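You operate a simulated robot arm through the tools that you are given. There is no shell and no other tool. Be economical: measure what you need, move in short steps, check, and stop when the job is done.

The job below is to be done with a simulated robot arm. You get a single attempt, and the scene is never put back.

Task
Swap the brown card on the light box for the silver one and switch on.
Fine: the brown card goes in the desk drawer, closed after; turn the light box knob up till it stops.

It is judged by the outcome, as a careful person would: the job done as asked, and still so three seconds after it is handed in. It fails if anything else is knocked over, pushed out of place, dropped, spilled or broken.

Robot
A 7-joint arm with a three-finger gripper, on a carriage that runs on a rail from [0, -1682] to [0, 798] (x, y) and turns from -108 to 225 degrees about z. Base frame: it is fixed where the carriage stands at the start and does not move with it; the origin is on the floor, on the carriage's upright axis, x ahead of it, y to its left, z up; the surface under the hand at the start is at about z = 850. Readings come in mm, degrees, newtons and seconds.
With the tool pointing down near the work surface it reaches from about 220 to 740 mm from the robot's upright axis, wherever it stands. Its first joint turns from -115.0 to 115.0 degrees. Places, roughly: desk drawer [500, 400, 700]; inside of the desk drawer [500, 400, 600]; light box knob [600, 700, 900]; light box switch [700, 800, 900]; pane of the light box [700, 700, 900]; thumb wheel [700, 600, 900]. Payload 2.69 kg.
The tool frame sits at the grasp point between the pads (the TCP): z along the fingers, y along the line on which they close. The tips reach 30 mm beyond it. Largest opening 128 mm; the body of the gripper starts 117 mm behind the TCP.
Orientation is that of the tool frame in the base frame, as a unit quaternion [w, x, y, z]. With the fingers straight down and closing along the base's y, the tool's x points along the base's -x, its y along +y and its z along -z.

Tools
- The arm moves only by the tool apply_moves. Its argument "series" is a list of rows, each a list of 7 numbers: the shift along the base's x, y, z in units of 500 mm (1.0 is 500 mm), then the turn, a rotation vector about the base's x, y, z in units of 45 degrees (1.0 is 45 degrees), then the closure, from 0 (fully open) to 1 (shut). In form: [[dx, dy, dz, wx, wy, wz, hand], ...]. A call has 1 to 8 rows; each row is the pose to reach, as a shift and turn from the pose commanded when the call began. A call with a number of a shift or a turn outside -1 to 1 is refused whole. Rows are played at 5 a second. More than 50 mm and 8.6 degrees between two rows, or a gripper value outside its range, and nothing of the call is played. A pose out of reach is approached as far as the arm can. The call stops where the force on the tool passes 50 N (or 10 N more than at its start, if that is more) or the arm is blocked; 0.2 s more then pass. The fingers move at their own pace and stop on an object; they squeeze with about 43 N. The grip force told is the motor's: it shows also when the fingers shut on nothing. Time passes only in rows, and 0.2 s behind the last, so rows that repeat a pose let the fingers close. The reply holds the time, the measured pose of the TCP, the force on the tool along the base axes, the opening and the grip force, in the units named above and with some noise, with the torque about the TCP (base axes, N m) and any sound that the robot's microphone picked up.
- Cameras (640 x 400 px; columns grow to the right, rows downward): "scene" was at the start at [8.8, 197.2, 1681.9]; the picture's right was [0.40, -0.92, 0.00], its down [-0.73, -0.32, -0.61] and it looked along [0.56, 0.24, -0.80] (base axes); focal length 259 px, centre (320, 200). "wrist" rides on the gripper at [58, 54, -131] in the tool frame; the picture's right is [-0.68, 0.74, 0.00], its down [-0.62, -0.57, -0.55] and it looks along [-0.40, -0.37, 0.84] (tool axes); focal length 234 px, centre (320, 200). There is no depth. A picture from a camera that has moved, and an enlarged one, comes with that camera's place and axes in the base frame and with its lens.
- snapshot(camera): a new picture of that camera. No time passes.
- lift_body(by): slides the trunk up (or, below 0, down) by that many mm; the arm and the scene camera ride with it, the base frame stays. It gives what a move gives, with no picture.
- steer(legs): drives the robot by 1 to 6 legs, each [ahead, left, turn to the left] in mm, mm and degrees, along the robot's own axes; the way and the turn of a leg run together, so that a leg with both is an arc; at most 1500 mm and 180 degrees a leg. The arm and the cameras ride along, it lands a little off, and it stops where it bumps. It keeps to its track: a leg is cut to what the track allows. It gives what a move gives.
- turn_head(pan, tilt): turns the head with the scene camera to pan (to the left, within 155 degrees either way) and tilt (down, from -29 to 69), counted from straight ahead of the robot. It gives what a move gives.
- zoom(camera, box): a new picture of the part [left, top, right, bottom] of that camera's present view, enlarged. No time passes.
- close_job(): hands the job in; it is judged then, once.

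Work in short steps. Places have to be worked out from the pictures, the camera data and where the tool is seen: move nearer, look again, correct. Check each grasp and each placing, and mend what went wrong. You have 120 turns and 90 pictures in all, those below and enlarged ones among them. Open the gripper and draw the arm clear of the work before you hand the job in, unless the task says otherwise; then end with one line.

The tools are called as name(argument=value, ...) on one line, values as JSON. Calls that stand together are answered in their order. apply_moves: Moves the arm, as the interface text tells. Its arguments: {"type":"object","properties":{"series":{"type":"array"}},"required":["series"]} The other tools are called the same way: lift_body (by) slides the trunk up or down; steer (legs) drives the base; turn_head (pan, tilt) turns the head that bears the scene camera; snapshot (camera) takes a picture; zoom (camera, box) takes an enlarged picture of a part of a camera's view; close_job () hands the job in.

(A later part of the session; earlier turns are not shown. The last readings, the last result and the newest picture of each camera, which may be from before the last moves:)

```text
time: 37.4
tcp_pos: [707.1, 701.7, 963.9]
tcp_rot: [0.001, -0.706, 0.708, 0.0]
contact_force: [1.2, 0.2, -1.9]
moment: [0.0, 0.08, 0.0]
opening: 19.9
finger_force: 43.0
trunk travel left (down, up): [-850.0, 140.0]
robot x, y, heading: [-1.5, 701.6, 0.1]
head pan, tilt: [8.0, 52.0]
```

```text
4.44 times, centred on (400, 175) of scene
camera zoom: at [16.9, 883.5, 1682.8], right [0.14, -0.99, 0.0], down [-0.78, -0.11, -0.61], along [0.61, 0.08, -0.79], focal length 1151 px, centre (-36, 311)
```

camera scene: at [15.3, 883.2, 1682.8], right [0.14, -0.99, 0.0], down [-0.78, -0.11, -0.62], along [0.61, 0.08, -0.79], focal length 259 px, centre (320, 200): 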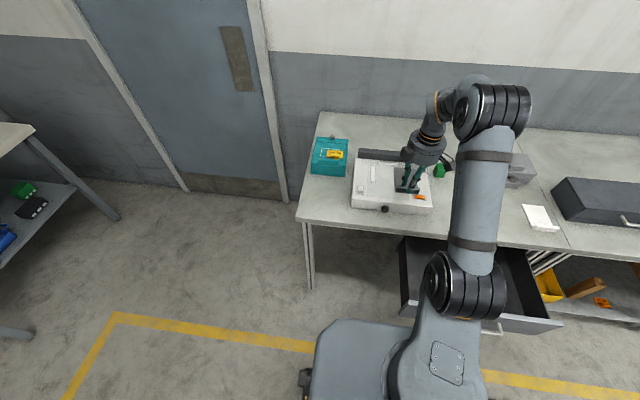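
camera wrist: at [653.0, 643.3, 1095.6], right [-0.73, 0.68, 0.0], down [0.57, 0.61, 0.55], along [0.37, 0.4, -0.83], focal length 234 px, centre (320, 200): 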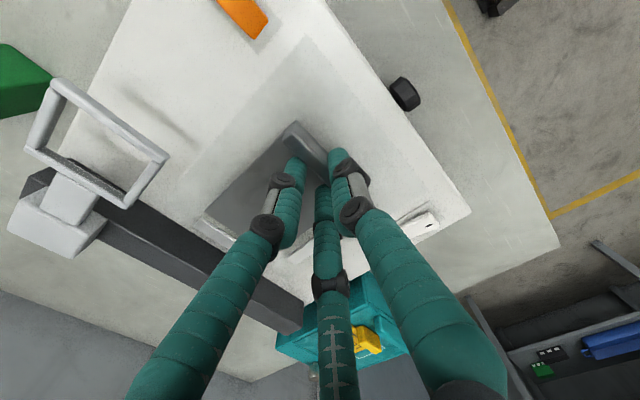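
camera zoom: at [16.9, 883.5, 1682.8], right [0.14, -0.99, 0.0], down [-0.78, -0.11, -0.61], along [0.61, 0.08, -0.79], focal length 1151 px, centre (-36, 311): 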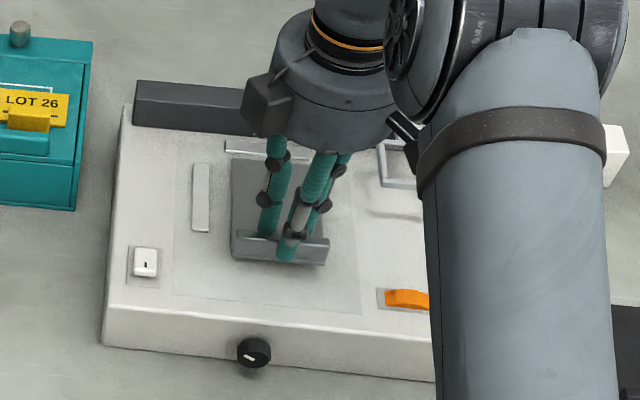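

Positioned over the old spot, clear of the stops. I lower in small steps to contact.

apply_moves(series=[[0, 0, -0.01, 0, 0, 0, 1], [0, 0, -0.018, 0, 0, 0, 1], [0, 0, -0.024, 0, 0, 0, 1], [0, 0, -0.028, 0, 0, 0, 1], [0, 0, -0.03, 0, 0, 0, 1]])

```text
time: 38.6
tcp_pos: [706.1, 702.5, 955.6]
tcp_rot: [0.005, -0.705, 0.709, -0.005]
contact_force: [6.2, 0.0, 33.4]
moment: [0.15, 0.18, -0.05]
opening: 19.7
finger_force: 43.2
trunk travel left (down, up): [-850.0, 140.0]
robot x, y, heading: [0.7, 706.3, -0.2]
head pan, tilt: [8.0, 52.0]
```

Contact at z≈956, consistent with a pane height of ≈911. I ease up slightly, release and rise.

apply_moves(series=[[0, 0, 0.006, 0, 0, 0, 1], [0, 0, 0.006, 0, 0, 0, 0.75], [0, 0, 0.006, 0, 0, 0, 0.53], [0, 0, 0.006, 0, 0, 0, 0.53], [0, 0, 0.006, 0, 0, 0, 0.53]])

apply_moves(series=[[0, 0, 0.04, 0, 0, 0, 0.53], [0, 0, 0.12, 0, 0, 0, 0.53], [-0.08, 0, 0.2, 0, 0, 0, 0.6], [-0.16, 0, 0.22, 0, 0, 0, 0.8], [-0.24, 0, 0.22, 0, 0, 0, 1], [-0.3, 0, 0.22, 0, 0, 0, 1]])

snapshot(camera="wrist")

zoom(camera="scene", box=[340, 130, 460, 220])

```text
time: 39.8
tcp_pos: [705.5, 702.1, 952.8]
tcp_rot: [0.001, -0.706, 0.708, 0.0]
contact_force: [-0.3, 0.5, 0.2]
moment: [-0.01, 0.0, 0.01]
opening: 60.3
finger_force: 0.0
trunk travel left (down, up): [-850.0, 140.0]
robot x, y, heading: [-1.5, 703.9, 0.0]
head pan, tilt: [8.0, 52.0]
```

```text
refused: row 3 steps farther than a row can; nothing moved
```

```text
51 pictures are left
camera wrist: at [651.3, 642.9, 1084.3], right [-0.73, 0.68, 0.0], down [0.57, 0.61, 0.55], along [0.37, 0.4, -0.83], focal length 234 px, centre (320, 200)
```

wrist: 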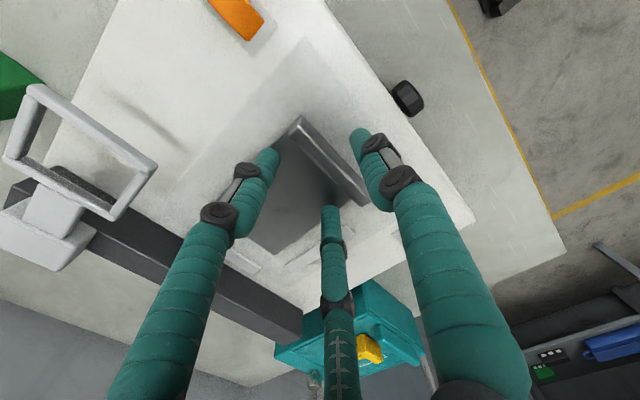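

```text
4.44 times, centred on (400, 175) of scene
camera zoom: at [15.0, 883.3, 1682.8], right [0.14, -0.99, 0.0], down [-0.78, -0.11, -0.62], along [0.61, 0.08, -0.79], focal length 1151 px, centre (-36, 311)
```

zoom: 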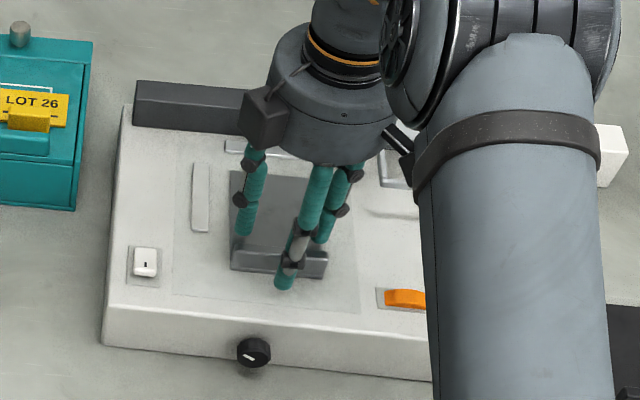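

Silver lies flat in place. I rise, then draw back, hand closing; then look at the switch and knob.

apply_moves(series=[[0, 0, 0.04, 0, 0, 0, 0.53], [0, 0, 0.12, 0, 0, 0, 0.53], [-0.05, 0, 0.18, 0, 0, 0, 0.6], [-0.13, 0, 0.2, 0, 0, 0, 0.8], [-0.21, 0, 0.2, 0, 0, 0, 1], [-0.29, 0.05, 0.2, 0, 0, 0, 1], [-0.3, 0.05, 0.14, 0, 0, 0, 1]])

snapshot(camera="wrist")

zoom(camera="scene", box=[345, 165, 405, 220])

```text
time: 41.4
tcp_pos: [557.6, 725.6, 1021.6]
tcp_rot: [0.001, -0.706, 0.708, 0.0]
contact_force: [0.1, -0.6, -0.5]
moment: [0.03, 0.07, -0.01]
opening: 2.6
finger_force: 17.6
trunk travel left (down, up): [-850.0, 140.0]
robot x, y, heading: [-1.4, 702.5, -0.1]
head pan, tilt: [8.0, 52.0]
```

```text
49 pictures are left
camera wrist: at [503.1, 666.6, 1153.4], right [-0.73, 0.68, 0.0], down [0.57, 0.61, 0.55], along [0.37, 0.4, -0.83], focal length 234 px, centre (320, 200)
```

wrist: 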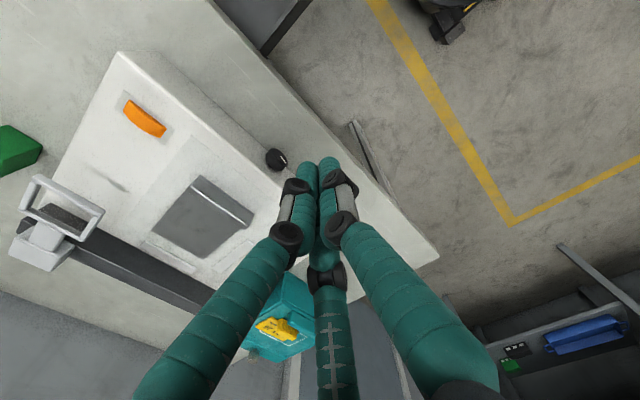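

```text
7.27 times, centred on (375, 192) of scene
camera zoom: at [17.7, 881.7, 1682.9], right [0.14, -0.99, 0.0], down [-0.78, -0.11, -0.61], along [0.61, 0.09, -0.79], focal length 1884 px, centre (-80, 254)
```

zoom: 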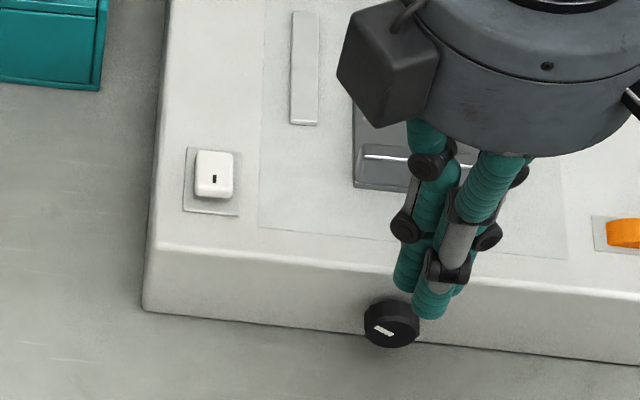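

Zoom closer on the switch and knob with the scene camera.

zoom(camera="scene", box=[354, 178, 378, 195])

zoom(camera="wrist", box=[255, 135, 315, 180])

```text
16.00 times, centred on (366, 186) of scene
camera zoom: at [17.7, 881.7, 1682.9], right [0.14, -0.99, 0.0], down [-0.78, -0.11, -0.61], along [0.61, 0.09, -0.79], focal length 4145 px, centre (-416, 416)
```

zoom: 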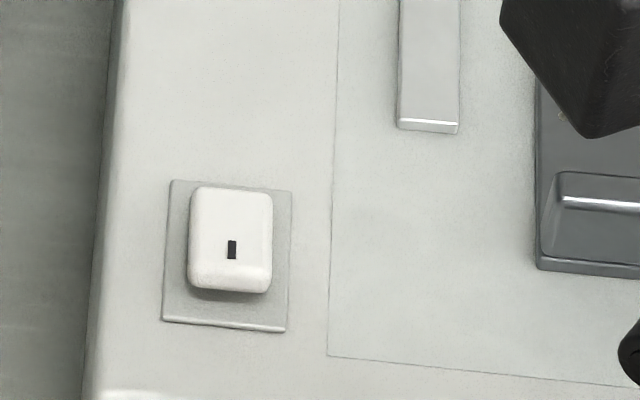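

```text
8.89 times, centred on (285, 158) of wrist
camera zoom: at [503.1, 666.6, 1153.4], right [-0.73, 0.68, 0.0], down [0.57, 0.61, 0.55], along [0.37, 0.4, -0.83], focal length 2082 px, centre (631, 578)
```

zoom: 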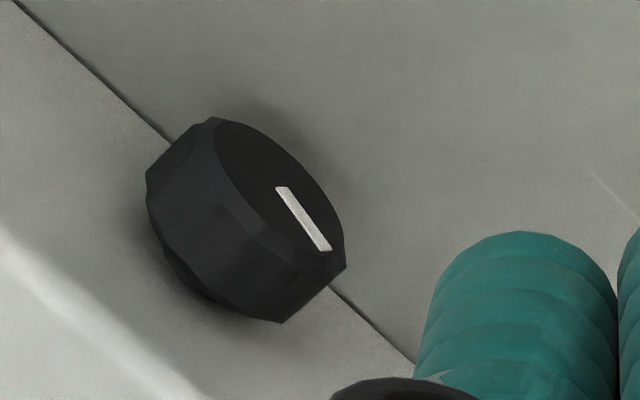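

The rocker's near half (with the "I" mark) stands raised, so it is off; I'll press that half at about (675, 817). Knob marker points left (9 o'clock), so "up" is clockwise. First move closed fingers over the switch.

apply_moves(series=[[0.06, 0.05, 0, 0, 0, 0, 1], [0.12, 0.1, 0, 0, 0, 0, 1], [0.18, 0.15, 0, 0, 0, 0, 1], [0.234, 0.183, 0, 0, 0, 0, 1], [0.234, 0.183, -0.06, 0, 0, 0, 1]])

snapshot(camera="wrist")

zoom(camera="scene", box=[340, 130, 420, 200])

```text
time: 42.6
tcp_pos: [672.5, 819.1, 992.5]
tcp_rot: [0.003, -0.705, 0.709, -0.001]
contact_force: [0.4, 0.7, -0.6]
moment: [-0.01, 0.0, 0.0]
opening: 1.9
finger_force: 31.5
trunk travel left (down, up): [-850.0, 140.0]
robot x, y, heading: [0.9, 703.0, -0.2]
head pan, tilt: [8.0, 52.0]
```

```text
45 pictures are left
camera wrist: at [618.4, 759.5, 1124.5], right [-0.73, 0.68, 0.0], down [0.57, 0.61, 0.55], along [0.37, 0.4, -0.83], focal length 234 px, centre (320, 200)
```

wrist: 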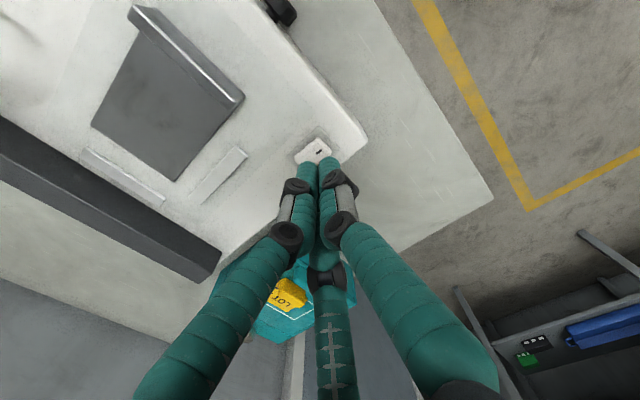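

```text
5.71 times, centred on (380, 165) of scene
camera zoom: at [15.6, 882.9, 1682.9], right [0.14, -0.99, 0.0], down [-0.78, -0.11, -0.62], along [0.61, 0.09, -0.79], focal length 1480 px, centre (-23, 400)
```

zoom: 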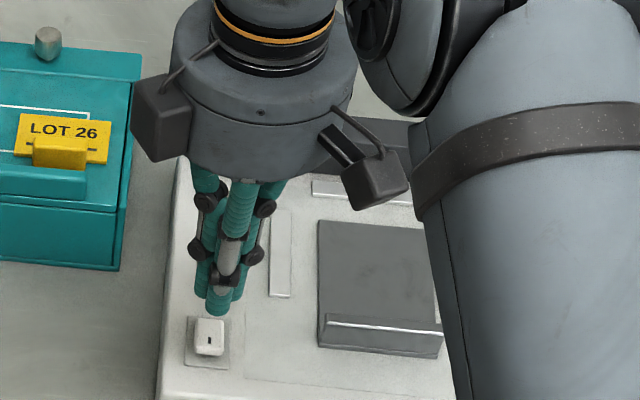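

The mark (near half of the rocker) is at about x≈675, y≈817. I shift to x≈670 and press down in small steps.

apply_moves(series=[[-0.005, -0.003, -0.03, 0, 0, 0, 1], [-0.005, -0.003, -0.06, 0, 0, 0, 1], [-0.005, -0.003, -0.074, 0, 0, 0, 1], [-0.005, -0.003, -0.08, 0, 0, 0, 1], [-0.005, -0.003, -0.086, 0, 0, 0, 1], [-0.005, -0.003, -0.092, 0, 0, 0, 1], [-0.005, -0.003, -0.098, 0, 0, 0, 1]])

zoom(camera="wrist", box=[270, 110, 370, 190])

```text
time: 44.2
tcp_pos: [670.0, 817.1, 948.7]
tcp_rot: [0.005, -0.706, 0.708, -0.002]
contact_force: [-1.5, 0.3, 18.7]
moment: [0.03, -0.21, -0.18]
opening: 2.2
finger_force: 31.8
trunk travel left (down, up): [-850.0, 140.0]
robot x, y, heading: [0.6, 706.2, -0.2]
head pan, tilt: [8.0, 52.0]
```

```text
5.00 times, centred on (320, 150) of wrist
camera zoom: at [614.5, 757.5, 1078.6], right [-0.73, 0.68, 0.0], down [0.56, 0.61, 0.56], along [0.38, 0.41, -0.83], focal length 1171 px, centre (320, 450)
```

zoom: 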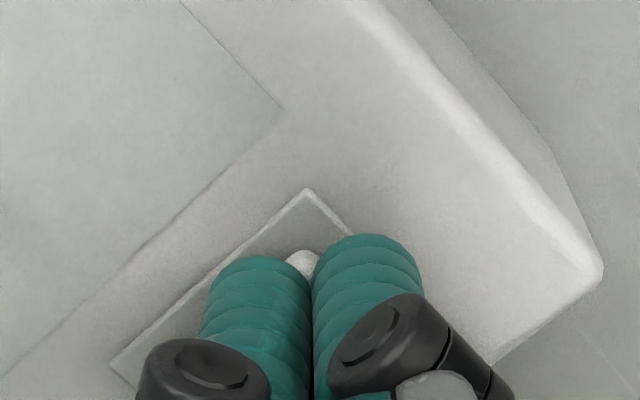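

Contact at about 19 N. A little further, then rise and look.

apply_moves(series=[[0, 0, -0.004, 0, 0, 0, 1], [0, 0, -0.008, 0, 0, 0, 1], [0, 0, -0.012, 0, 0, 0, 1]])

apply_moves(series=[[0, 0, 0.06, 0, 0, 0, 1], [0, 0, 0.14, 0, 0, 0, 1], [-0.06, 0, 0.18, 0, 0, 0, 1], [-0.14, 0, 0.18, 0, 0, 0, 1], [-0.2, 0, 0.18, 0, 0, 0, 1]])

zoom(camera="scene", box=[354, 178, 378, 195])

snapshot(camera="scene")

```text
time: 45.0
tcp_pos: [670.5, 815.7, 948.4]
tcp_rot: [0.009, -0.704, 0.71, -0.003]
contact_force: [-10.4, -3.0, 27.3]
moment: [-0.19, 0.03, -0.32]
opening: 6.2
finger_force: 31.1
trunk travel left (down, up): [-850.0, 140.0]
robot x, y, heading: [-2.7, 706.3, -0.2]
head pan, tilt: [8.0, 52.0]
heard: click, click
stopped in row 3: the force on the tool passed its limit at 52 N (the readings are from after the stop); the commanded pose is now the measured one
```

```text
time: 46.2
tcp_pos: [574.0, 818.0, 1032.4]
tcp_rot: [0.007, -0.706, 0.708, -0.003]
contact_force: [0.2, -0.3, 0.0]
moment: [0.02, -0.02, 0.0]
opening: 2.1
finger_force: 31.3
trunk travel left (down, up): [-850.0, 140.0]
robot x, y, heading: [-0.3, 710.3, -0.1]
head pan, tilt: [8.0, 52.0]
```

```text
16.00 times, centred on (366, 186) of scene
camera zoom: at [14.5, 883.3, 1682.8], right [0.14, -0.99, 0.0], down [-0.78, -0.11, -0.62], along [0.61, 0.08, -0.79], focal length 4145 px, centre (-416, 416)
```

zoom: 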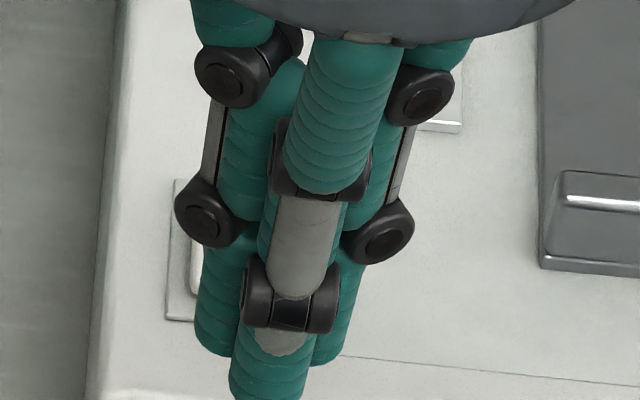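

```text
41 pictures are left
camera scene: at [14.5, 883.3, 1682.8], right [0.14, -0.99, 0.0], down [-0.78, -0.11, -0.62], along [0.61, 0.08, -0.79], focal length 259 px, centre (320, 200)
```

scene: 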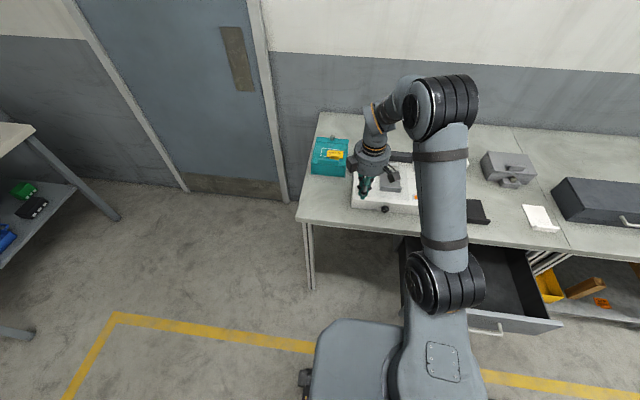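

Two clicks heard; I must see the switch's state. Move the hand out of the line of sight.

apply_moves(series=[[-0.04, -0.08, 0, 0, 0, 0, 1], [-0.08, -0.16, 0, 0, 0, 0, 1]])

zoom(camera="scene", box=[354, 178, 378, 195])

zoom(camera="scene", box=[340, 140, 450, 220])

```text
time: 46.8
tcp_pos: [533.0, 736.8, 1032.1]
tcp_rot: [0.006, -0.706, 0.708, -0.003]
contact_force: [-0.8, 0.3, 0.8]
moment: [0.0, -0.06, 0.02]
opening: 2.1
finger_force: 31.3
trunk travel left (down, up): [-850.0, 140.0]
robot x, y, heading: [-0.3, 704.0, -0.2]
head pan, tilt: [8.0, 52.0]
```

```text
16.00 times, centred on (366, 186) of scene
camera zoom: at [14.6, 881.9, 1683.0], right [0.14, -0.99, 0.0], down [-0.78, -0.11, -0.62], along [0.61, 0.09, -0.79], focal length 4145 px, centre (-416, 416)
```

zoom: 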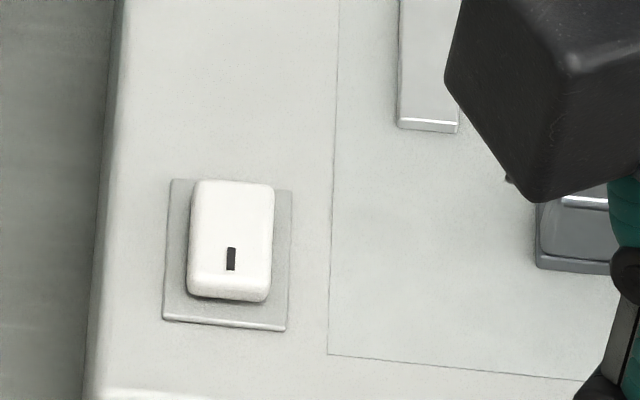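

```text
5.00 times, centred on (395, 180) of scene
camera zoom: at [14.6, 881.9, 1683.0], right [0.14, -0.99, 0.0], down [-0.78, -0.11, -0.62], along [0.61, 0.09, -0.79], focal length 1295 px, centre (-55, 300)
```

zoom: 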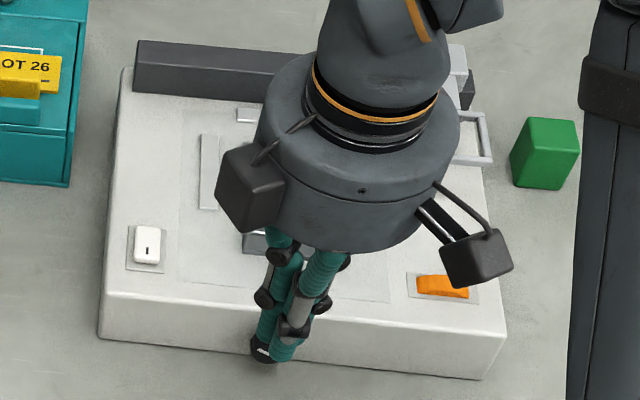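

The near half is now down (edge moved, no shadow beneath): switch is at "I". Now the knob: I pitch the hand to point forward (+x), in two calls.

apply_moves(series=[[0, 0, 0.01, 0, -0.1667, 0, 1], [0, 0, 0.02, 0, -0.3333, 0, 1], [0, 0, 0.03, 0, -0.5, 0, 1], [0, 0, 0.04, 0, -0.6667, 0, 1], [0, 0, 0.05, 0, -0.8333, 0, 1], [0, 0, 0.06, 0, -1.0, 0, 1]])

apply_moves(series=[[0, 0, 0, 0, -0.1667, 0, 1], [0, 0, 0, 0, -0.3333, 0, 1], [0, 0, 0, 0, -0.5, 0, 1], [0, 0, 0, 0, -0.6667, 0, 1], [0, 0, 0, 0, -0.8333, 0, 1], [0, 0, 0, 0, -1.0, 0, 1]])

snapshot(camera="scene")

snapshot(camera="wrist")

```text
time: 48.4
tcp_pos: [534.6, 976.7, 1061.6]
tcp_rot: [-0.34, 0.804, -0.45, 0.188]
contact_force: [1.6, -1.1, -0.1]
moment: [0.05, 0.0, 0.0]
opening: 2.0
finger_force: 31.1
out of reach, approached as far as the arm can: row 3, 4, 5
trunk travel left (down, up): [-850.0, 140.0]
robot x, y, heading: [-1.9, 703.9, -0.2]
head pan, tilt: [8.0, 52.0]
stopped in row 6: the arm was blocked; the commanded pose is now the measured one
```

```text
time: 49.8
tcp_pos: [534.9, 976.9, 1062.1]
tcp_rot: [-0.487, 0.67, -0.286, 0.482]
contact_force: [-0.7, -0.4, 0.9]
moment: [-0.01, -0.01, -0.04]
opening: 2.0
finger_force: 31.0
trunk travel left (down, up): [-850.0, 140.0]
robot x, y, heading: [-1.0, 704.9, -0.2]
head pan, tilt: [8.0, 52.0]
```

```text
38 pictures are left
camera scene: at [15.0, 883.3, 1682.8], right [0.14, -0.99, 0.0], down [-0.78, -0.11, -0.62], along [0.61, 0.09, -0.79], focal length 259 px, centre (320, 200)
```

scene: 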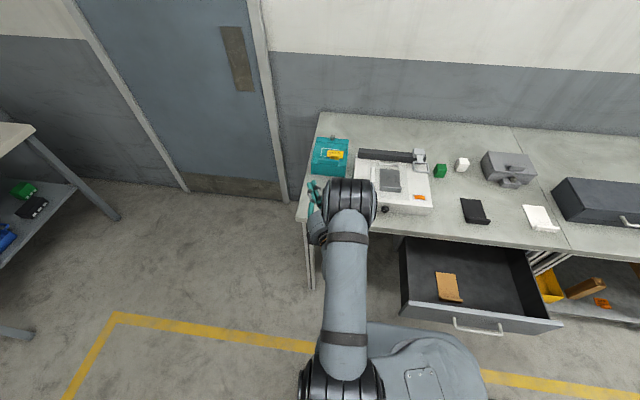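

```text
37 pictures are left
camera wrist: at [440.3, 857.7, 1041.9], right [-0.19, 0.31, -0.93], down [-0.78, 0.52, 0.33], along [0.59, 0.79, 0.14], focal length 234 px, centre (320, 200)
```

wrist: 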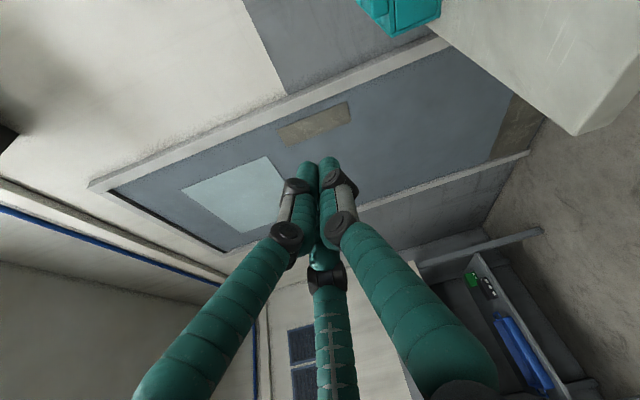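

The arm's wrist swung to another configuration and jumped left to y≈977, over free space; the picture shows nothing disturbed. The tool now points nearly +x (22° off). Here, clear of everything, I align it to exactly +x.

apply_moves(series=[[0, 0, 0, 0, -0.027, -0.164, 1], [0, 0, 0, 0, -0.053, -0.328, 1], [0, 0, 0, 0, -0.08, -0.492, 1]])

```text
time: 50.6
tcp_pos: [533.8, 979.1, 1062.2]
tcp_rot: [-0.394, 0.588, -0.394, 0.587]
contact_force: [-0.9, 1.0, -0.1]
moment: [-0.02, 0.0, -0.06]
opening: 2.0
finger_force: 31.5
trunk travel left (down, up): [-850.0, 140.0]
robot x, y, heading: [-1.6, 705.5, -0.2]
head pan, tilt: [8.0, 52.0]
heard: click
```

Aligned. A click was heard though nothing was touched; check the switch.

zoom(camera="scene", box=[340, 140, 450, 220])

```text
5.00 times, centred on (395, 180) of scene
camera zoom: at [13.8, 884.8, 1682.6], right [0.14, -0.99, 0.0], down [-0.78, -0.11, -0.62], along [0.61, 0.08, -0.79], focal length 1295 px, centre (-55, 300)
```

zoom: 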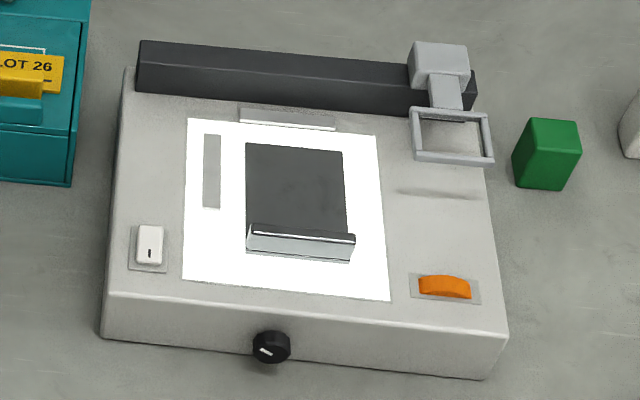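

The pane is lit: switch works. Now the knob. Tool roll is φ≈-112°; here in free space I test rolling +67° so the fingers take the knob diagonally.

apply_moves(series=[[0, 0, 0, 0.187, 0, 0, 1], [0, 0, 0, 0.374, 0, 0, 1], [0, 0, 0, 0.561, 0, 0, 1], [0, 0, 0, 0.749, 0, 0, 1]])

apply_moves(series=[[0, 0, 0, 0.187, 0, 0, 1], [0, 0, 0, 0.374, 0, 0, 1], [0, 0, 0, 0.561, 0, 0, 1], [0, 0, 0, 0.749, 0, 0, 1]])

apply_moves(series=[[0, 0, 0, 0.187, 0, 0, 1], [0, 0, 0, 0.374, 0, 0, 1], [0, 0, 0, 0.561, 0, 0, 1], [0, 0, 0, 0.749, 0, 0, 1], [0, 0, 0, 0.93, 0, 0, 1]])

apply_moves(series=[[0, 0, 0, 0.187, 0, 0, 1], [0, 0, 0, 0.374, 0, 0, 1], [0, 0, 0, 0.561, 0, 0, 1], [0, 0, 0, 0.749, 0, 0, 1], [0, 0, 0, 0.93, 0, 0, 1]])

```text
time: 51.6
tcp_pos: [535.5, 976.9, 1061.6]
tcp_rot: [0.549, -0.446, 0.548, -0.446]
contact_force: [0.3, -0.4, 0.1]
moment: [0.01, -0.02, 0.0]
opening: 2.2
finger_force: 31.4
trunk travel left (down, up): [-850.0, 140.0]
robot x, y, heading: [-1.4, 707.6, -0.2]
head pan, tilt: [8.0, 52.0]
```

```text
time: 52.6
tcp_pos: [535.2, 977.5, 1061.2]
tcp_rot: [0.654, -0.269, 0.654, -0.268]
contact_force: [-0.5, 0.4, 0.4]
moment: [0.01, 0.01, -0.01]
opening: 2.1
finger_force: 31.4
trunk travel left (down, up): [-850.0, 140.0]
robot x, y, heading: [0.2, 704.0, -0.1]
head pan, tilt: [8.0, 52.0]
```

```text
time: 53.8
tcp_pos: [535.2, 978.5, 1061.3]
tcp_rot: [0.707, -0.017, 0.707, -0.017]
contact_force: [-0.2, -0.1, 0.0]
moment: [0.01, 0.0, 0.0]
opening: 2.0
finger_force: 31.3
trunk travel left (down, up): [-850.0, 140.0]
robot x, y, heading: [5.0, 703.8, 0.2]
head pan, tilt: [8.0, 52.0]
```

```text
time: 55.0
tcp_pos: [535.5, 976.6, 1062.0]
tcp_rot: [0.667, 0.236, 0.666, 0.236]
contact_force: [-0.7, 0.3, 0.0]
moment: [0.0, 0.0, 0.0]
opening: 2.1
finger_force: 31.3
trunk travel left (down, up): [-850.0, 140.0]
robot x, y, heading: [-0.7, 704.3, -0.1]
head pan, tilt: [8.0, 52.0]
```

The roll spans at least -112°…+39° without jumps. I lower with the arm here (free of the desk) to z≈878 and roll back to about -45°.

apply_moves(series=[[-0.01, 0, -0.08, 0, 0, 0, 1], [-0.03, 0, -0.16, 0, 0, 0, 1], [-0.05, 0, -0.24, 0, 0, 0, 1], [-0.07, 0, -0.32, 0, 0, 0, 1], [-0.07, 0, -0.364, 0, 0, 0, 1]])

snapshot(camera="scene")

```text
time: 56.2
tcp_pos: [500.5, 977.4, 879.1]
tcp_rot: [0.667, 0.236, 0.667, 0.235]
contact_force: [1.0, -0.5, 0.6]
moment: [0.01, 0.0, 0.01]
opening: 1.9
finger_force: 31.4
trunk travel left (down, up): [-850.0, 140.0]
robot x, y, heading: [-5.4, 705.8, 0.0]
head pan, tilt: [8.0, 52.0]
```

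```text
35 pictures are left
camera scene: at [15.4, 883.3, 1682.8], right [0.14, -0.99, 0.0], down [-0.78, -0.11, -0.62], along [0.61, 0.09, -0.79], focal length 259 px, centre (320, 200)
```

scene: 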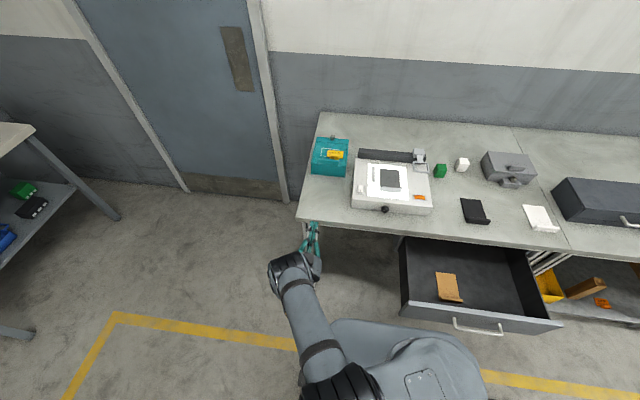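

Good. Roll back to about -45° here with fingers opening to ~55 mm, then drive right so the hand fronts the knob (y≈718).

apply_moves(series=[[0, 0, 0, -0.187, 0, 0, 1], [0, 0, 0, -0.374, 0, 0, 1], [0, 0, 0, -0.561, 0, 0, 1], [0, 0, 0, -0.749, 0, 0, 1], [0, 0, 0, -0.933, 0, 0, 1]])

apply_moves(series=[[0, 0, 0, -0.187, 0, 0, 0.57], [0, 0, 0, -0.374, 0, 0, 0.57], [0, 0, 0, -0.561, 0, 0, 0.57], [0, 0, 0, -0.749, 0, 0, 0.57], [0, 0, 0, -0.933, 0, 0, 0.57]])

steer(legs=[[0, -258, 0]])

turn_head(pan=20, tilt=50)

snapshot(camera="scene")

snapshot(camera="wrist")

```text
time: 57.4
tcp_pos: [500.2, 976.8, 879.6]
tcp_rot: [0.707, -0.02, 0.706, -0.021]
contact_force: [0.2, -0.7, 0.0]
moment: [0.02, 0.01, 0.01]
opening: 2.1
finger_force: 31.7
trunk travel left (down, up): [-850.0, 140.0]
robot x, y, heading: [-2.9, 708.2, -0.1]
head pan, tilt: [8.0, 52.0]
```

```text
time: 58.6
tcp_pos: [499.5, 976.2, 879.9]
tcp_rot: [0.653, -0.273, 0.652, -0.271]
contact_force: [0.0, 0.0, -0.3]
moment: [0.03, -0.01, -0.01]
opening: 55.0
finger_force: 0.1
trunk travel left (down, up): [-850.0, 140.0]
robot x, y, heading: [-0.1, 706.5, -0.1]
head pan, tilt: [8.0, 52.0]
```

```text
time: 60.5
tcp_pos: [499.9, 718.8, 879.9]
tcp_rot: [0.653, -0.272, 0.652, -0.271]
contact_force: [-0.4, 0.3, 0.1]
moment: [0.0, 0.01, 0.0]
opening: 54.9
finger_force: 0.1
trunk travel left (down, up): [-850.0, 140.0]
robot x, y, heading: [0.0, 447.9, -0.2]
head pan, tilt: [8.0, 52.0]
```

```text
time: 61.2
tcp_pos: [499.8, 719.2, 880.3]
tcp_rot: [0.653, -0.272, 0.653, -0.271]
contact_force: [0.0, -0.2, 0.2]
moment: [-0.01, 0.01, 0.02]
opening: 54.8
finger_force: 0.1
trunk travel left (down, up): [-850.0, 140.0]
robot x, y, heading: [0.6, 450.6, -0.0]
head pan, tilt: [20.0, 50.0]
```

```text
34 pictures are left
camera scene: at [12.9, 640.6, 1685.4], right [0.34, -0.94, 0.0], down [-0.72, -0.26, -0.64], along [0.6, 0.22, -0.77], focal length 259 px, centre (320, 200)
```

scene: 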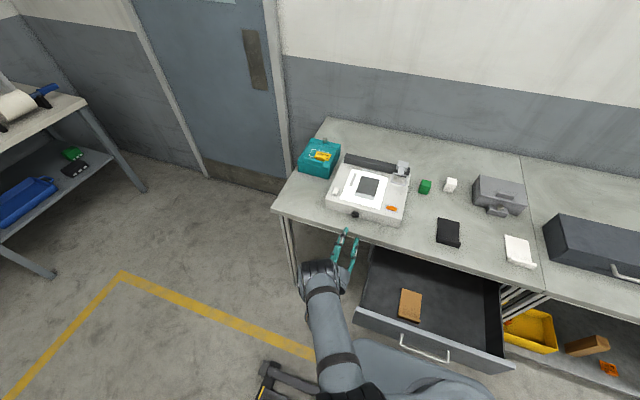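

```text
33 pictures are left
camera wrist: at [369.0, 714.4, 800.8], right [0.0, 1.0, -0.04], down [-0.55, 0.04, 0.84], along [0.84, 0.03, 0.55], focal length 234 px, centre (320, 200)
```

wrist: 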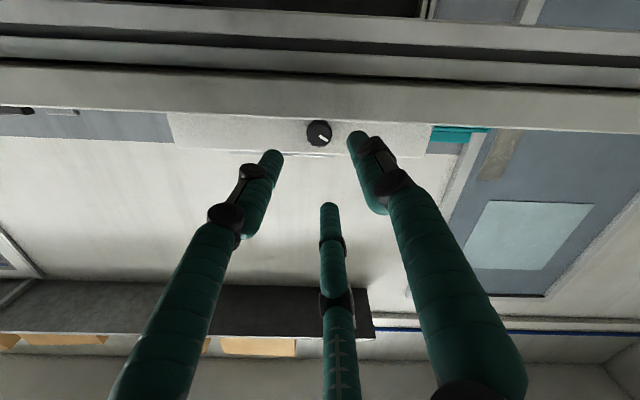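

The knob is at about (622, 718, 879), matching my TCP line. I roll to about -25° (keeping the lower finger off the desk), narrow to 45 mm and advance to x≈565.

apply_moves(series=[[0, 0, 0, 0.15, 0, 0, 0.65], [0.0, -0.002, -0.002, 0.3, 0, 0, 0.65], [0.04, -0.002, -0.002, 0.444, 0, 0, 0.65], [0.09, -0.002, -0.002, 0.444, 0, 0, 0.65], [0.13, -0.002, -0.002, 0.444, 0, 0, 0.65]])

snapshot(camera="wrist")

zoom(camera="scene", box=[315, 180, 415, 260])

```text
time: 62.4
tcp_pos: [565.9, 718.0, 877.9]
tcp_rot: [0.69, -0.153, 0.69, -0.154]
contact_force: [0.5, 0.2, 0.1]
moment: [0.0, 0.03, -0.01]
opening: 45.0
finger_force: 0.2
trunk travel left (down, up): [-850.0, 140.0]
robot x, y, heading: [0.0, 446.6, -0.0]
head pan, tilt: [20.0, 50.0]
```

```text
32 pictures are left
camera wrist: at [434.6, 740.6, 803.5], right [0.0, 0.95, 0.3], down [-0.55, -0.25, 0.8], along [0.84, -0.16, 0.52], focal length 234 px, centre (320, 200)
```

wrist: 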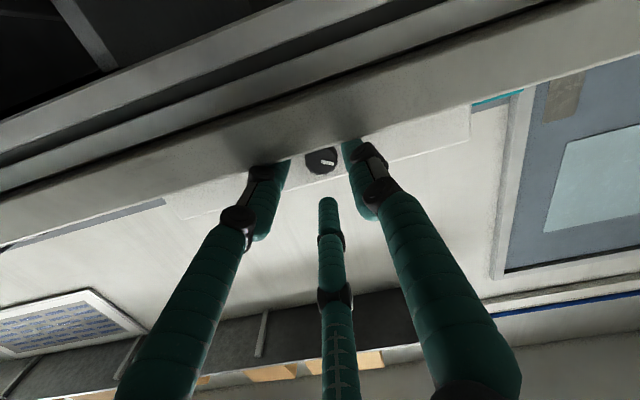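

```text
5.00 times, centred on (365, 220) of scene
camera zoom: at [13.7, 640.3, 1685.5], right [0.34, -0.94, 0.0], down [-0.72, -0.26, -0.64], along [0.6, 0.22, -0.77], focal length 1295 px, centre (95, 100)
```

zoom: 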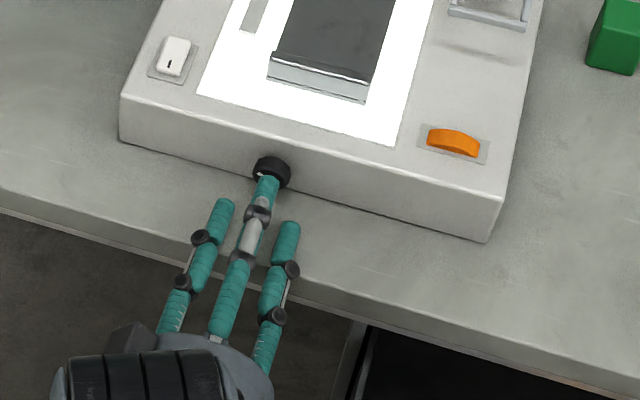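

Knob is centred between the fingers. Advance to TCP x≈604 and close.

apply_moves(series=[[0.02, -0.001, 0.002, 0, 0, 0, 0.65], [0.04, -0.001, 0.002, 0, 0, 0, 0.65], [0.06, -0.001, 0.002, 0, 0, 0, 0.65], [0.076, -0.001, 0.002, 0, 0, 0, 0.65]])

snapshot(camera="wrist")

```text
time: 63.4
tcp_pos: [603.7, 716.5, 879.7]
tcp_rot: [0.691, -0.154, 0.69, -0.153]
contact_force: [0.9, 0.0, -0.2]
moment: [-0.02, -0.03, 0.01]
opening: 44.8
finger_force: 0.0
trunk travel left (down, up): [-850.0, 140.0]
robot x, y, heading: [0.5, 445.9, 0.3]
head pan, tilt: [20.0, 50.0]
```

```text
30 pictures are left
camera wrist: at [472.6, 739.6, 804.0], right [0.0, 0.95, 0.3], down [-0.55, -0.25, 0.8], along [0.84, -0.16, 0.52], focal length 234 px, centre (320, 200)
```

wrist: 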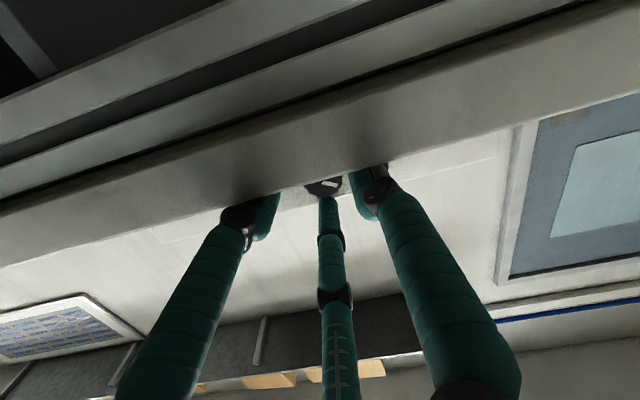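

No contact so far; close on the knob.

apply_moves(series=[[0, 0, 0, 0, 0, 0, 1], [0, 0, 0, 0, 0, 0, 1], [0, 0, 0, 0, 0, 0, 1], [0, 0, 0, 0, 0, 0, 1]])

```text
time: 64.4
tcp_pos: [603.7, 718.5, 878.5]
tcp_rot: [0.691, -0.155, 0.689, -0.152]
contact_force: [3.3, 2.4, 0.5]
moment: [0.0, -0.09, -0.19]
opening: 27.7
finger_force: 43.1
trunk travel left (down, up): [-850.0, 140.0]
robot x, y, heading: [0.4, 446.7, 0.1]
head pan, tilt: [20.0, 50.0]
```

Knob held (27.7 mm), almost no side force. Turn clockwise 40°.

apply_moves(series=[[0, 0, 0, 0.15, 0, 0, 1], [0, 0, 0, 0.3, 0, 0, 1], [0, 0, 0, 0.45, 0, 0, 1], [0, 0, 0, 0.6, 0, 0, 1], [0, 0, 0, 0.75, 0, 0, 1], [0, 0, 0, 0.89, 0, 0, 1]])

zoom(camera="scene", box=[315, 180, 415, 260])

```text
time: 65.8
tcp_pos: [602.7, 712.5, 885.7]
tcp_rot: [0.706, 0.093, 0.696, 0.089]
contact_force: [-0.4, -11.8, 46.1]
moment: [-3.2, 8.57, 2.9]
opening: 32.1
finger_force: 45.0
trunk travel left (down, up): [-850.0, 140.0]
robot x, y, heading: [2.1, 445.5, -0.2]
head pan, tilt: [20.0, 50.0]
```

```text
5.00 times, centred on (365, 220) of scene
camera zoom: at [8.3, 635.4, 1686.5], right [0.34, -0.94, 0.0], down [-0.72, -0.26, -0.65], along [0.61, 0.22, -0.76], focal length 1295 px, centre (95, 100)
```

zoom: 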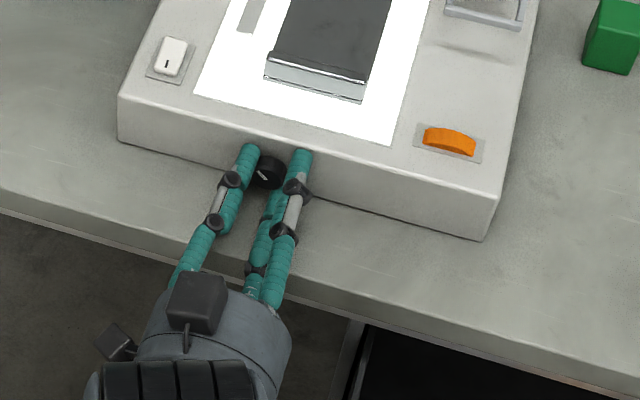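

A strong upward push (46 N, acting ~190 mm behind the TCP) – something on the back of the hand touches. I look where before going on.

zoom(camera="scene", box=[280, 200, 480, 380])

snapshot(camera="wrist")

```text
2.22 times, centred on (380, 290) of scene
camera zoom: at [8.3, 635.4, 1686.5], right [0.34, -0.94, 0.0], down [-0.72, -0.26, -0.65], along [0.61, 0.22, -0.76], focal length 576 px, centre (187, 0)
```

zoom: 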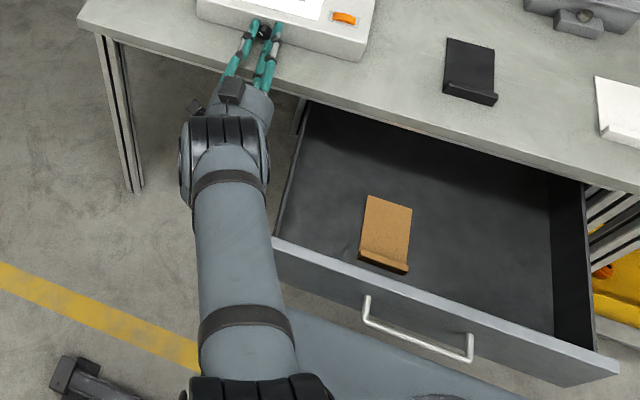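

```text
27 pictures are left
camera wrist: at [472.9, 779.2, 841.9], right [-0.01, 0.54, 0.84], down [-0.56, -0.7, 0.44], along [0.83, -0.47, 0.31], focal length 234 px, centre (320, 200)
```

wrist: 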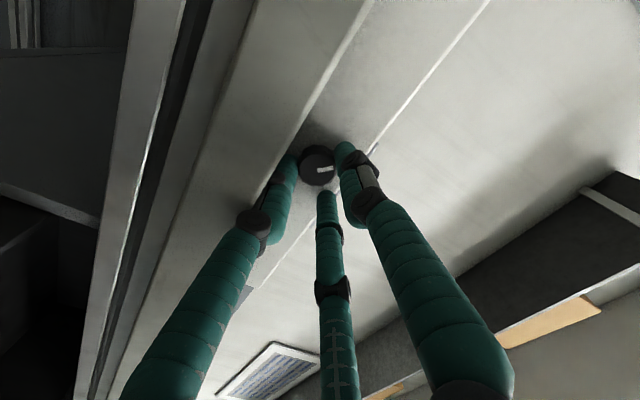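

The lower of the two paired fingers bears on the desk's front edge at this roll. I open slightly, lift a little, and back out; then I'll come in with the hand tilted down ~20° so its back is higher.

apply_moves(series=[[0, 0, 0.004, 0, 0, 0, 0.7], [0, 0, 0.01, 0, 0, 0, 0.68], [-0.02, 0, 0.016, 0, 0, 0, 0.65], [-0.06, 0, 0.03, 0, 0, 0, 0.65], [-0.12, 0, 0.06, 0, 0, 0, 0.65], [-0.2, 0, 0.08, 0, 0, 0, 0.65]])

snapshot(camera="wrist")

```text
time: 67.2
tcp_pos: [501.0, 717.0, 920.9]
tcp_rot: [0.702, 0.09, 0.701, 0.093]
contact_force: [-0.9, 0.5, 0.3]
moment: [-0.03, 0.01, 0.0]
opening: 45.1
finger_force: 0.2
trunk travel left (down, up): [-850.0, 140.0]
robot x, y, heading: [-0.4, 445.7, -0.1]
head pan, tilt: [20.0, 50.0]
```

```text
26 pictures are left
camera wrist: at [369.6, 783.5, 878.0], right [0.0, 0.54, 0.84], down [-0.55, -0.71, 0.45], along [0.84, -0.46, 0.3], focal length 234 px, centre (320, 200)
```

wrist: 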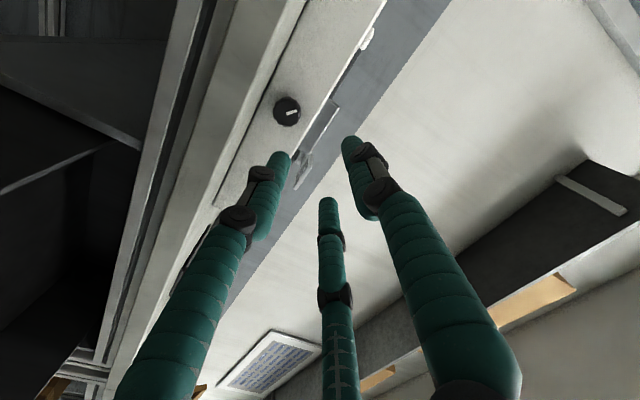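

Mark now points ~10:30; it turned only part way. Re-orient here: roll to φ≈-21°, tilt the hand 20° down, then swing −39° about x for the starting grip.

apply_moves(series=[[0, 0, 0, -0.18, 0, 0, 0.65], [0, 0, 0, -0.36, 0, 0, 0.65], [0, 0, 0, -0.54, 0, 0, 0.65], [0, 0, 0, -0.7, 0, 0, 0.65], [0, 0, 0, -0.8, 0, 0, 0.65]])

apply_moves(series=[[0, 0, 0, 0, 0.15, 0, 0.65], [0, 0, 0, 0, 0.3, 0, 0.65], [0, 0, 0, 0, 0.444, 0, 0.65]])

apply_moves(series=[[0, 0, 0, -0.18, 0, 0, 0.65], [0, 0, 0, -0.36, 0, 0, 0.65], [0, 0, 0, -0.54, 0, 0, 0.65], [0, 0, 0, -0.7, 0, 0, 0.65], [0, 0, 0, -0.867, 0, 0, 0.65]])

```text
time: 68.4
tcp_pos: [502.1, 716.8, 920.0]
tcp_rot: [0.696, -0.129, 0.695, -0.13]
contact_force: [1.3, 0.9, -0.3]
moment: [0.03, -0.01, -0.01]
opening: 44.9
finger_force: 0.1
trunk travel left (down, up): [-850.0, 140.0]
robot x, y, heading: [0.6, 443.8, -0.1]
head pan, tilt: [20.0, 50.0]
```

```text
time: 69.2
tcp_pos: [503.1, 716.5, 919.5]
tcp_rot: [0.563, -0.151, 0.806, -0.104]
contact_force: [0.0, 0.1, -0.3]
moment: [-0.03, -0.02, 0.02]
opening: 44.7
finger_force: 0.0
trunk travel left (down, up): [-850.0, 140.0]
robot x, y, heading: [-0.9, 450.3, 0.3]
head pan, tilt: [20.0, 50.0]
```

```text
time: 70.4
tcp_pos: [503.1, 717.0, 919.3]
tcp_rot: [0.482, -0.33, 0.724, -0.368]
contact_force: [-0.5, -1.2, 0.0]
moment: [-0.01, -0.01, 0.02]
opening: 44.9
finger_force: 0.0
trunk travel left (down, up): [-850.0, 140.0]
robot x, y, heading: [-0.5, 443.8, -0.1]
head pan, tilt: [20.0, 50.0]
```

To keep the lower finger off the desk I use a smaller swing: θ from −19° to +26°. I swing to −19°, go to knob height and advance to x≈560, opening 42 mm.

apply_moves(series=[[0, 0.003, -0.02, 0.15, 0, 0, 0.67], [0, 0.006, -0.04, 0.3, 0, 0, 0.67], [0, 0.006, -0.068, 0.444, 0, 0, 0.67], [0.06, 0.006, -0.068, 0.444, 0, 0, 0.67], [0.114, 0.006, -0.068, 0.444, 0, 0, 0.67]])

snapshot(camera="wrist")

```text
time: 71.6
tcp_pos: [562.4, 720.5, 884.8]
tcp_rot: [0.532, -0.24, 0.777, -0.235]
contact_force: [1.6, 0.5, 1.2]
moment: [0.05, -0.12, -0.03]
opening: 42.0
finger_force: 0.1
trunk travel left (down, up): [-850.0, 140.0]
robot x, y, heading: [1.8, 447.1, 0.0]
head pan, tilt: [20.0, 50.0]
```

```text
25 pictures are left
camera wrist: at [413.6, 739.5, 852.7], right [0.12, 0.99, 0.02], down [-0.25, 0.01, 0.97], along [0.96, -0.12, 0.25], focal length 234 px, centre (320, 200)
```

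wrist: 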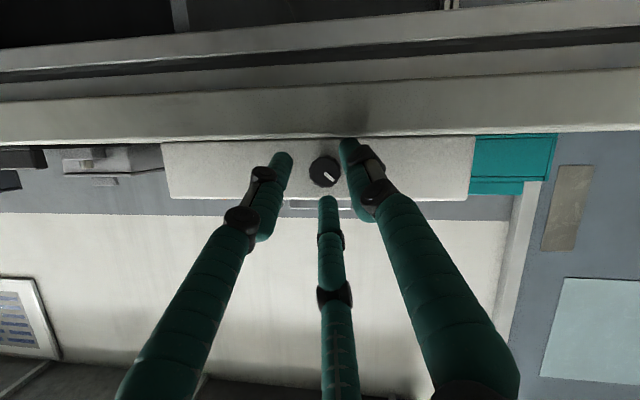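

Centred on the knob (717.6, 880). Advance to x≈605 and close.

apply_moves(series=[[0.03, 0, 0.002, 0, 0, 0, 0.67], [0.06, 0, 0.002, 0, 0, 0, 0.67], [0.086, 0, 0.002, 0, 0, 0, 0.67], [0.086, 0, 0.002, 0, 0, 0, 1], [0.086, 0, 0.002, 0, 0, 0, 1], [0.086, 0, 0.002, 0, 0, 0, 1]])

```text
time: 73.0
tcp_pos: [597.9, 719.7, 890.2]
tcp_rot: [0.534, -0.243, 0.775, -0.236]
contact_force: [-38.5, 0.3, 16.3]
moment: [-0.02, -0.95, 0.01]
opening: 29.6
finger_force: 35.3
trunk travel left (down, up): [-850.0, 140.0]
robot x, y, heading: [-3.1, 449.8, 0.2]
head pan, tilt: [20.0, 50.0]
```

The tips bear on the box face (38 N). I open, retreat to x≈593, and close again.

apply_moves(series=[[-0.01, 0, 0, 0, 0, 0, 0.67], [-0.022, 0, 0, 0, 0, 0, 0.67], [-0.022, 0, 0, 0, 0, 0, 0.67], [-0.022, 0, 0, 0, 0, 0, 1], [-0.022, 0, 0, 0, 0, 0, 1], [-0.022, 0, 0, 0, 0, 0, 1]])

zoom(camera="scene", box=[315, 160, 415, 240])

```text
time: 74.4
tcp_pos: [593.6, 720.0, 890.1]
tcp_rot: [0.535, -0.24, 0.775, -0.235]
contact_force: [12.3, 1.6, 14.0]
moment: [-0.02, -0.57, -0.28]
opening: 29.7
finger_force: 35.3
trunk travel left (down, up): [-850.0, 140.0]
robot x, y, heading: [2.2, 445.6, 0.0]
head pan, tilt: [20.0, 50.0]
```

```text
5.00 times, centred on (365, 200) of scene
camera zoom: at [13.1, 639.7, 1685.7], right [0.34, -0.94, 0.0], down [-0.72, -0.26, -0.64], along [0.6, 0.22, -0.77], focal length 1295 px, centre (95, 200)
```

zoom: 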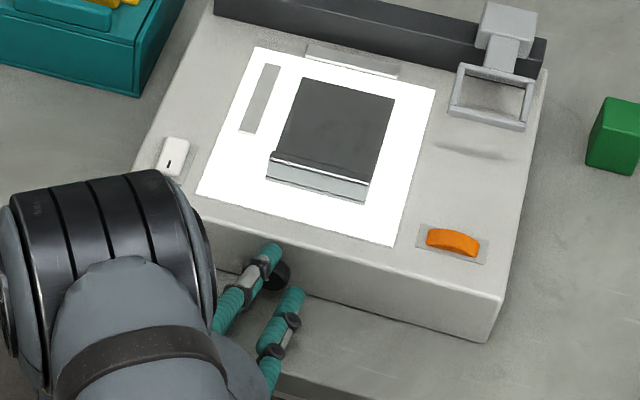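

Box unmoved, knob gripped with modest forces. Turn +45° clockwise in place.

apply_moves(series=[[0, -0.002, 0.006, 0.167, 0, 0, 1], [0, -0.004, 0.007, 0.333, 0, 0, 1], [0, -0.006, 0.007, 0.5, 0, 0, 1], [0, -0.008, 0.007, 0.667, 0, 0, 1], [0, -0.01, 0.007, 0.833, 0, 0, 1], [0, -0.012, 0.006, 1.0, 0, 0, 1]])

snapshot(camera="wrist")

```text
time: 75.8
tcp_pos: [594.1, 714.0, 888.9]
tcp_rot: [0.584, -0.019, 0.808, 0.08]
contact_force: [22.1, 4.0, 7.7]
moment: [0.06, -0.48, 0.05]
opening: 28.3
finger_force: 44.8
trunk travel left (down, up): [-850.0, 140.0]
robot x, y, heading: [-0.4, 446.1, -0.1]
head pan, tilt: [20.0, 50.0]
```

```text
23 pictures are left
camera wrist: at [445.8, 750.3, 880.1], right [0.12, 0.68, 0.72], down [-0.25, -0.68, 0.69], along [0.96, -0.27, 0.09], focal length 234 px, centre (320, 200)
```

wrist: 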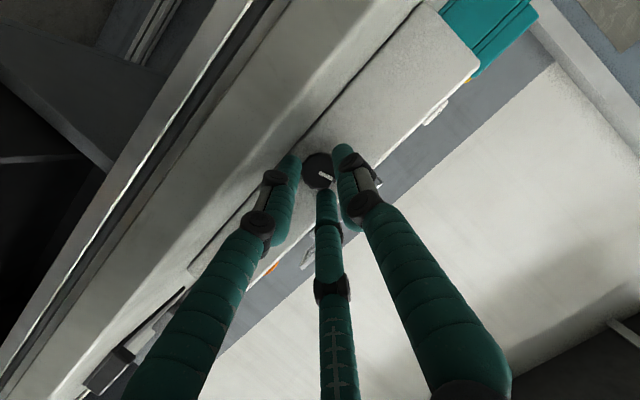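

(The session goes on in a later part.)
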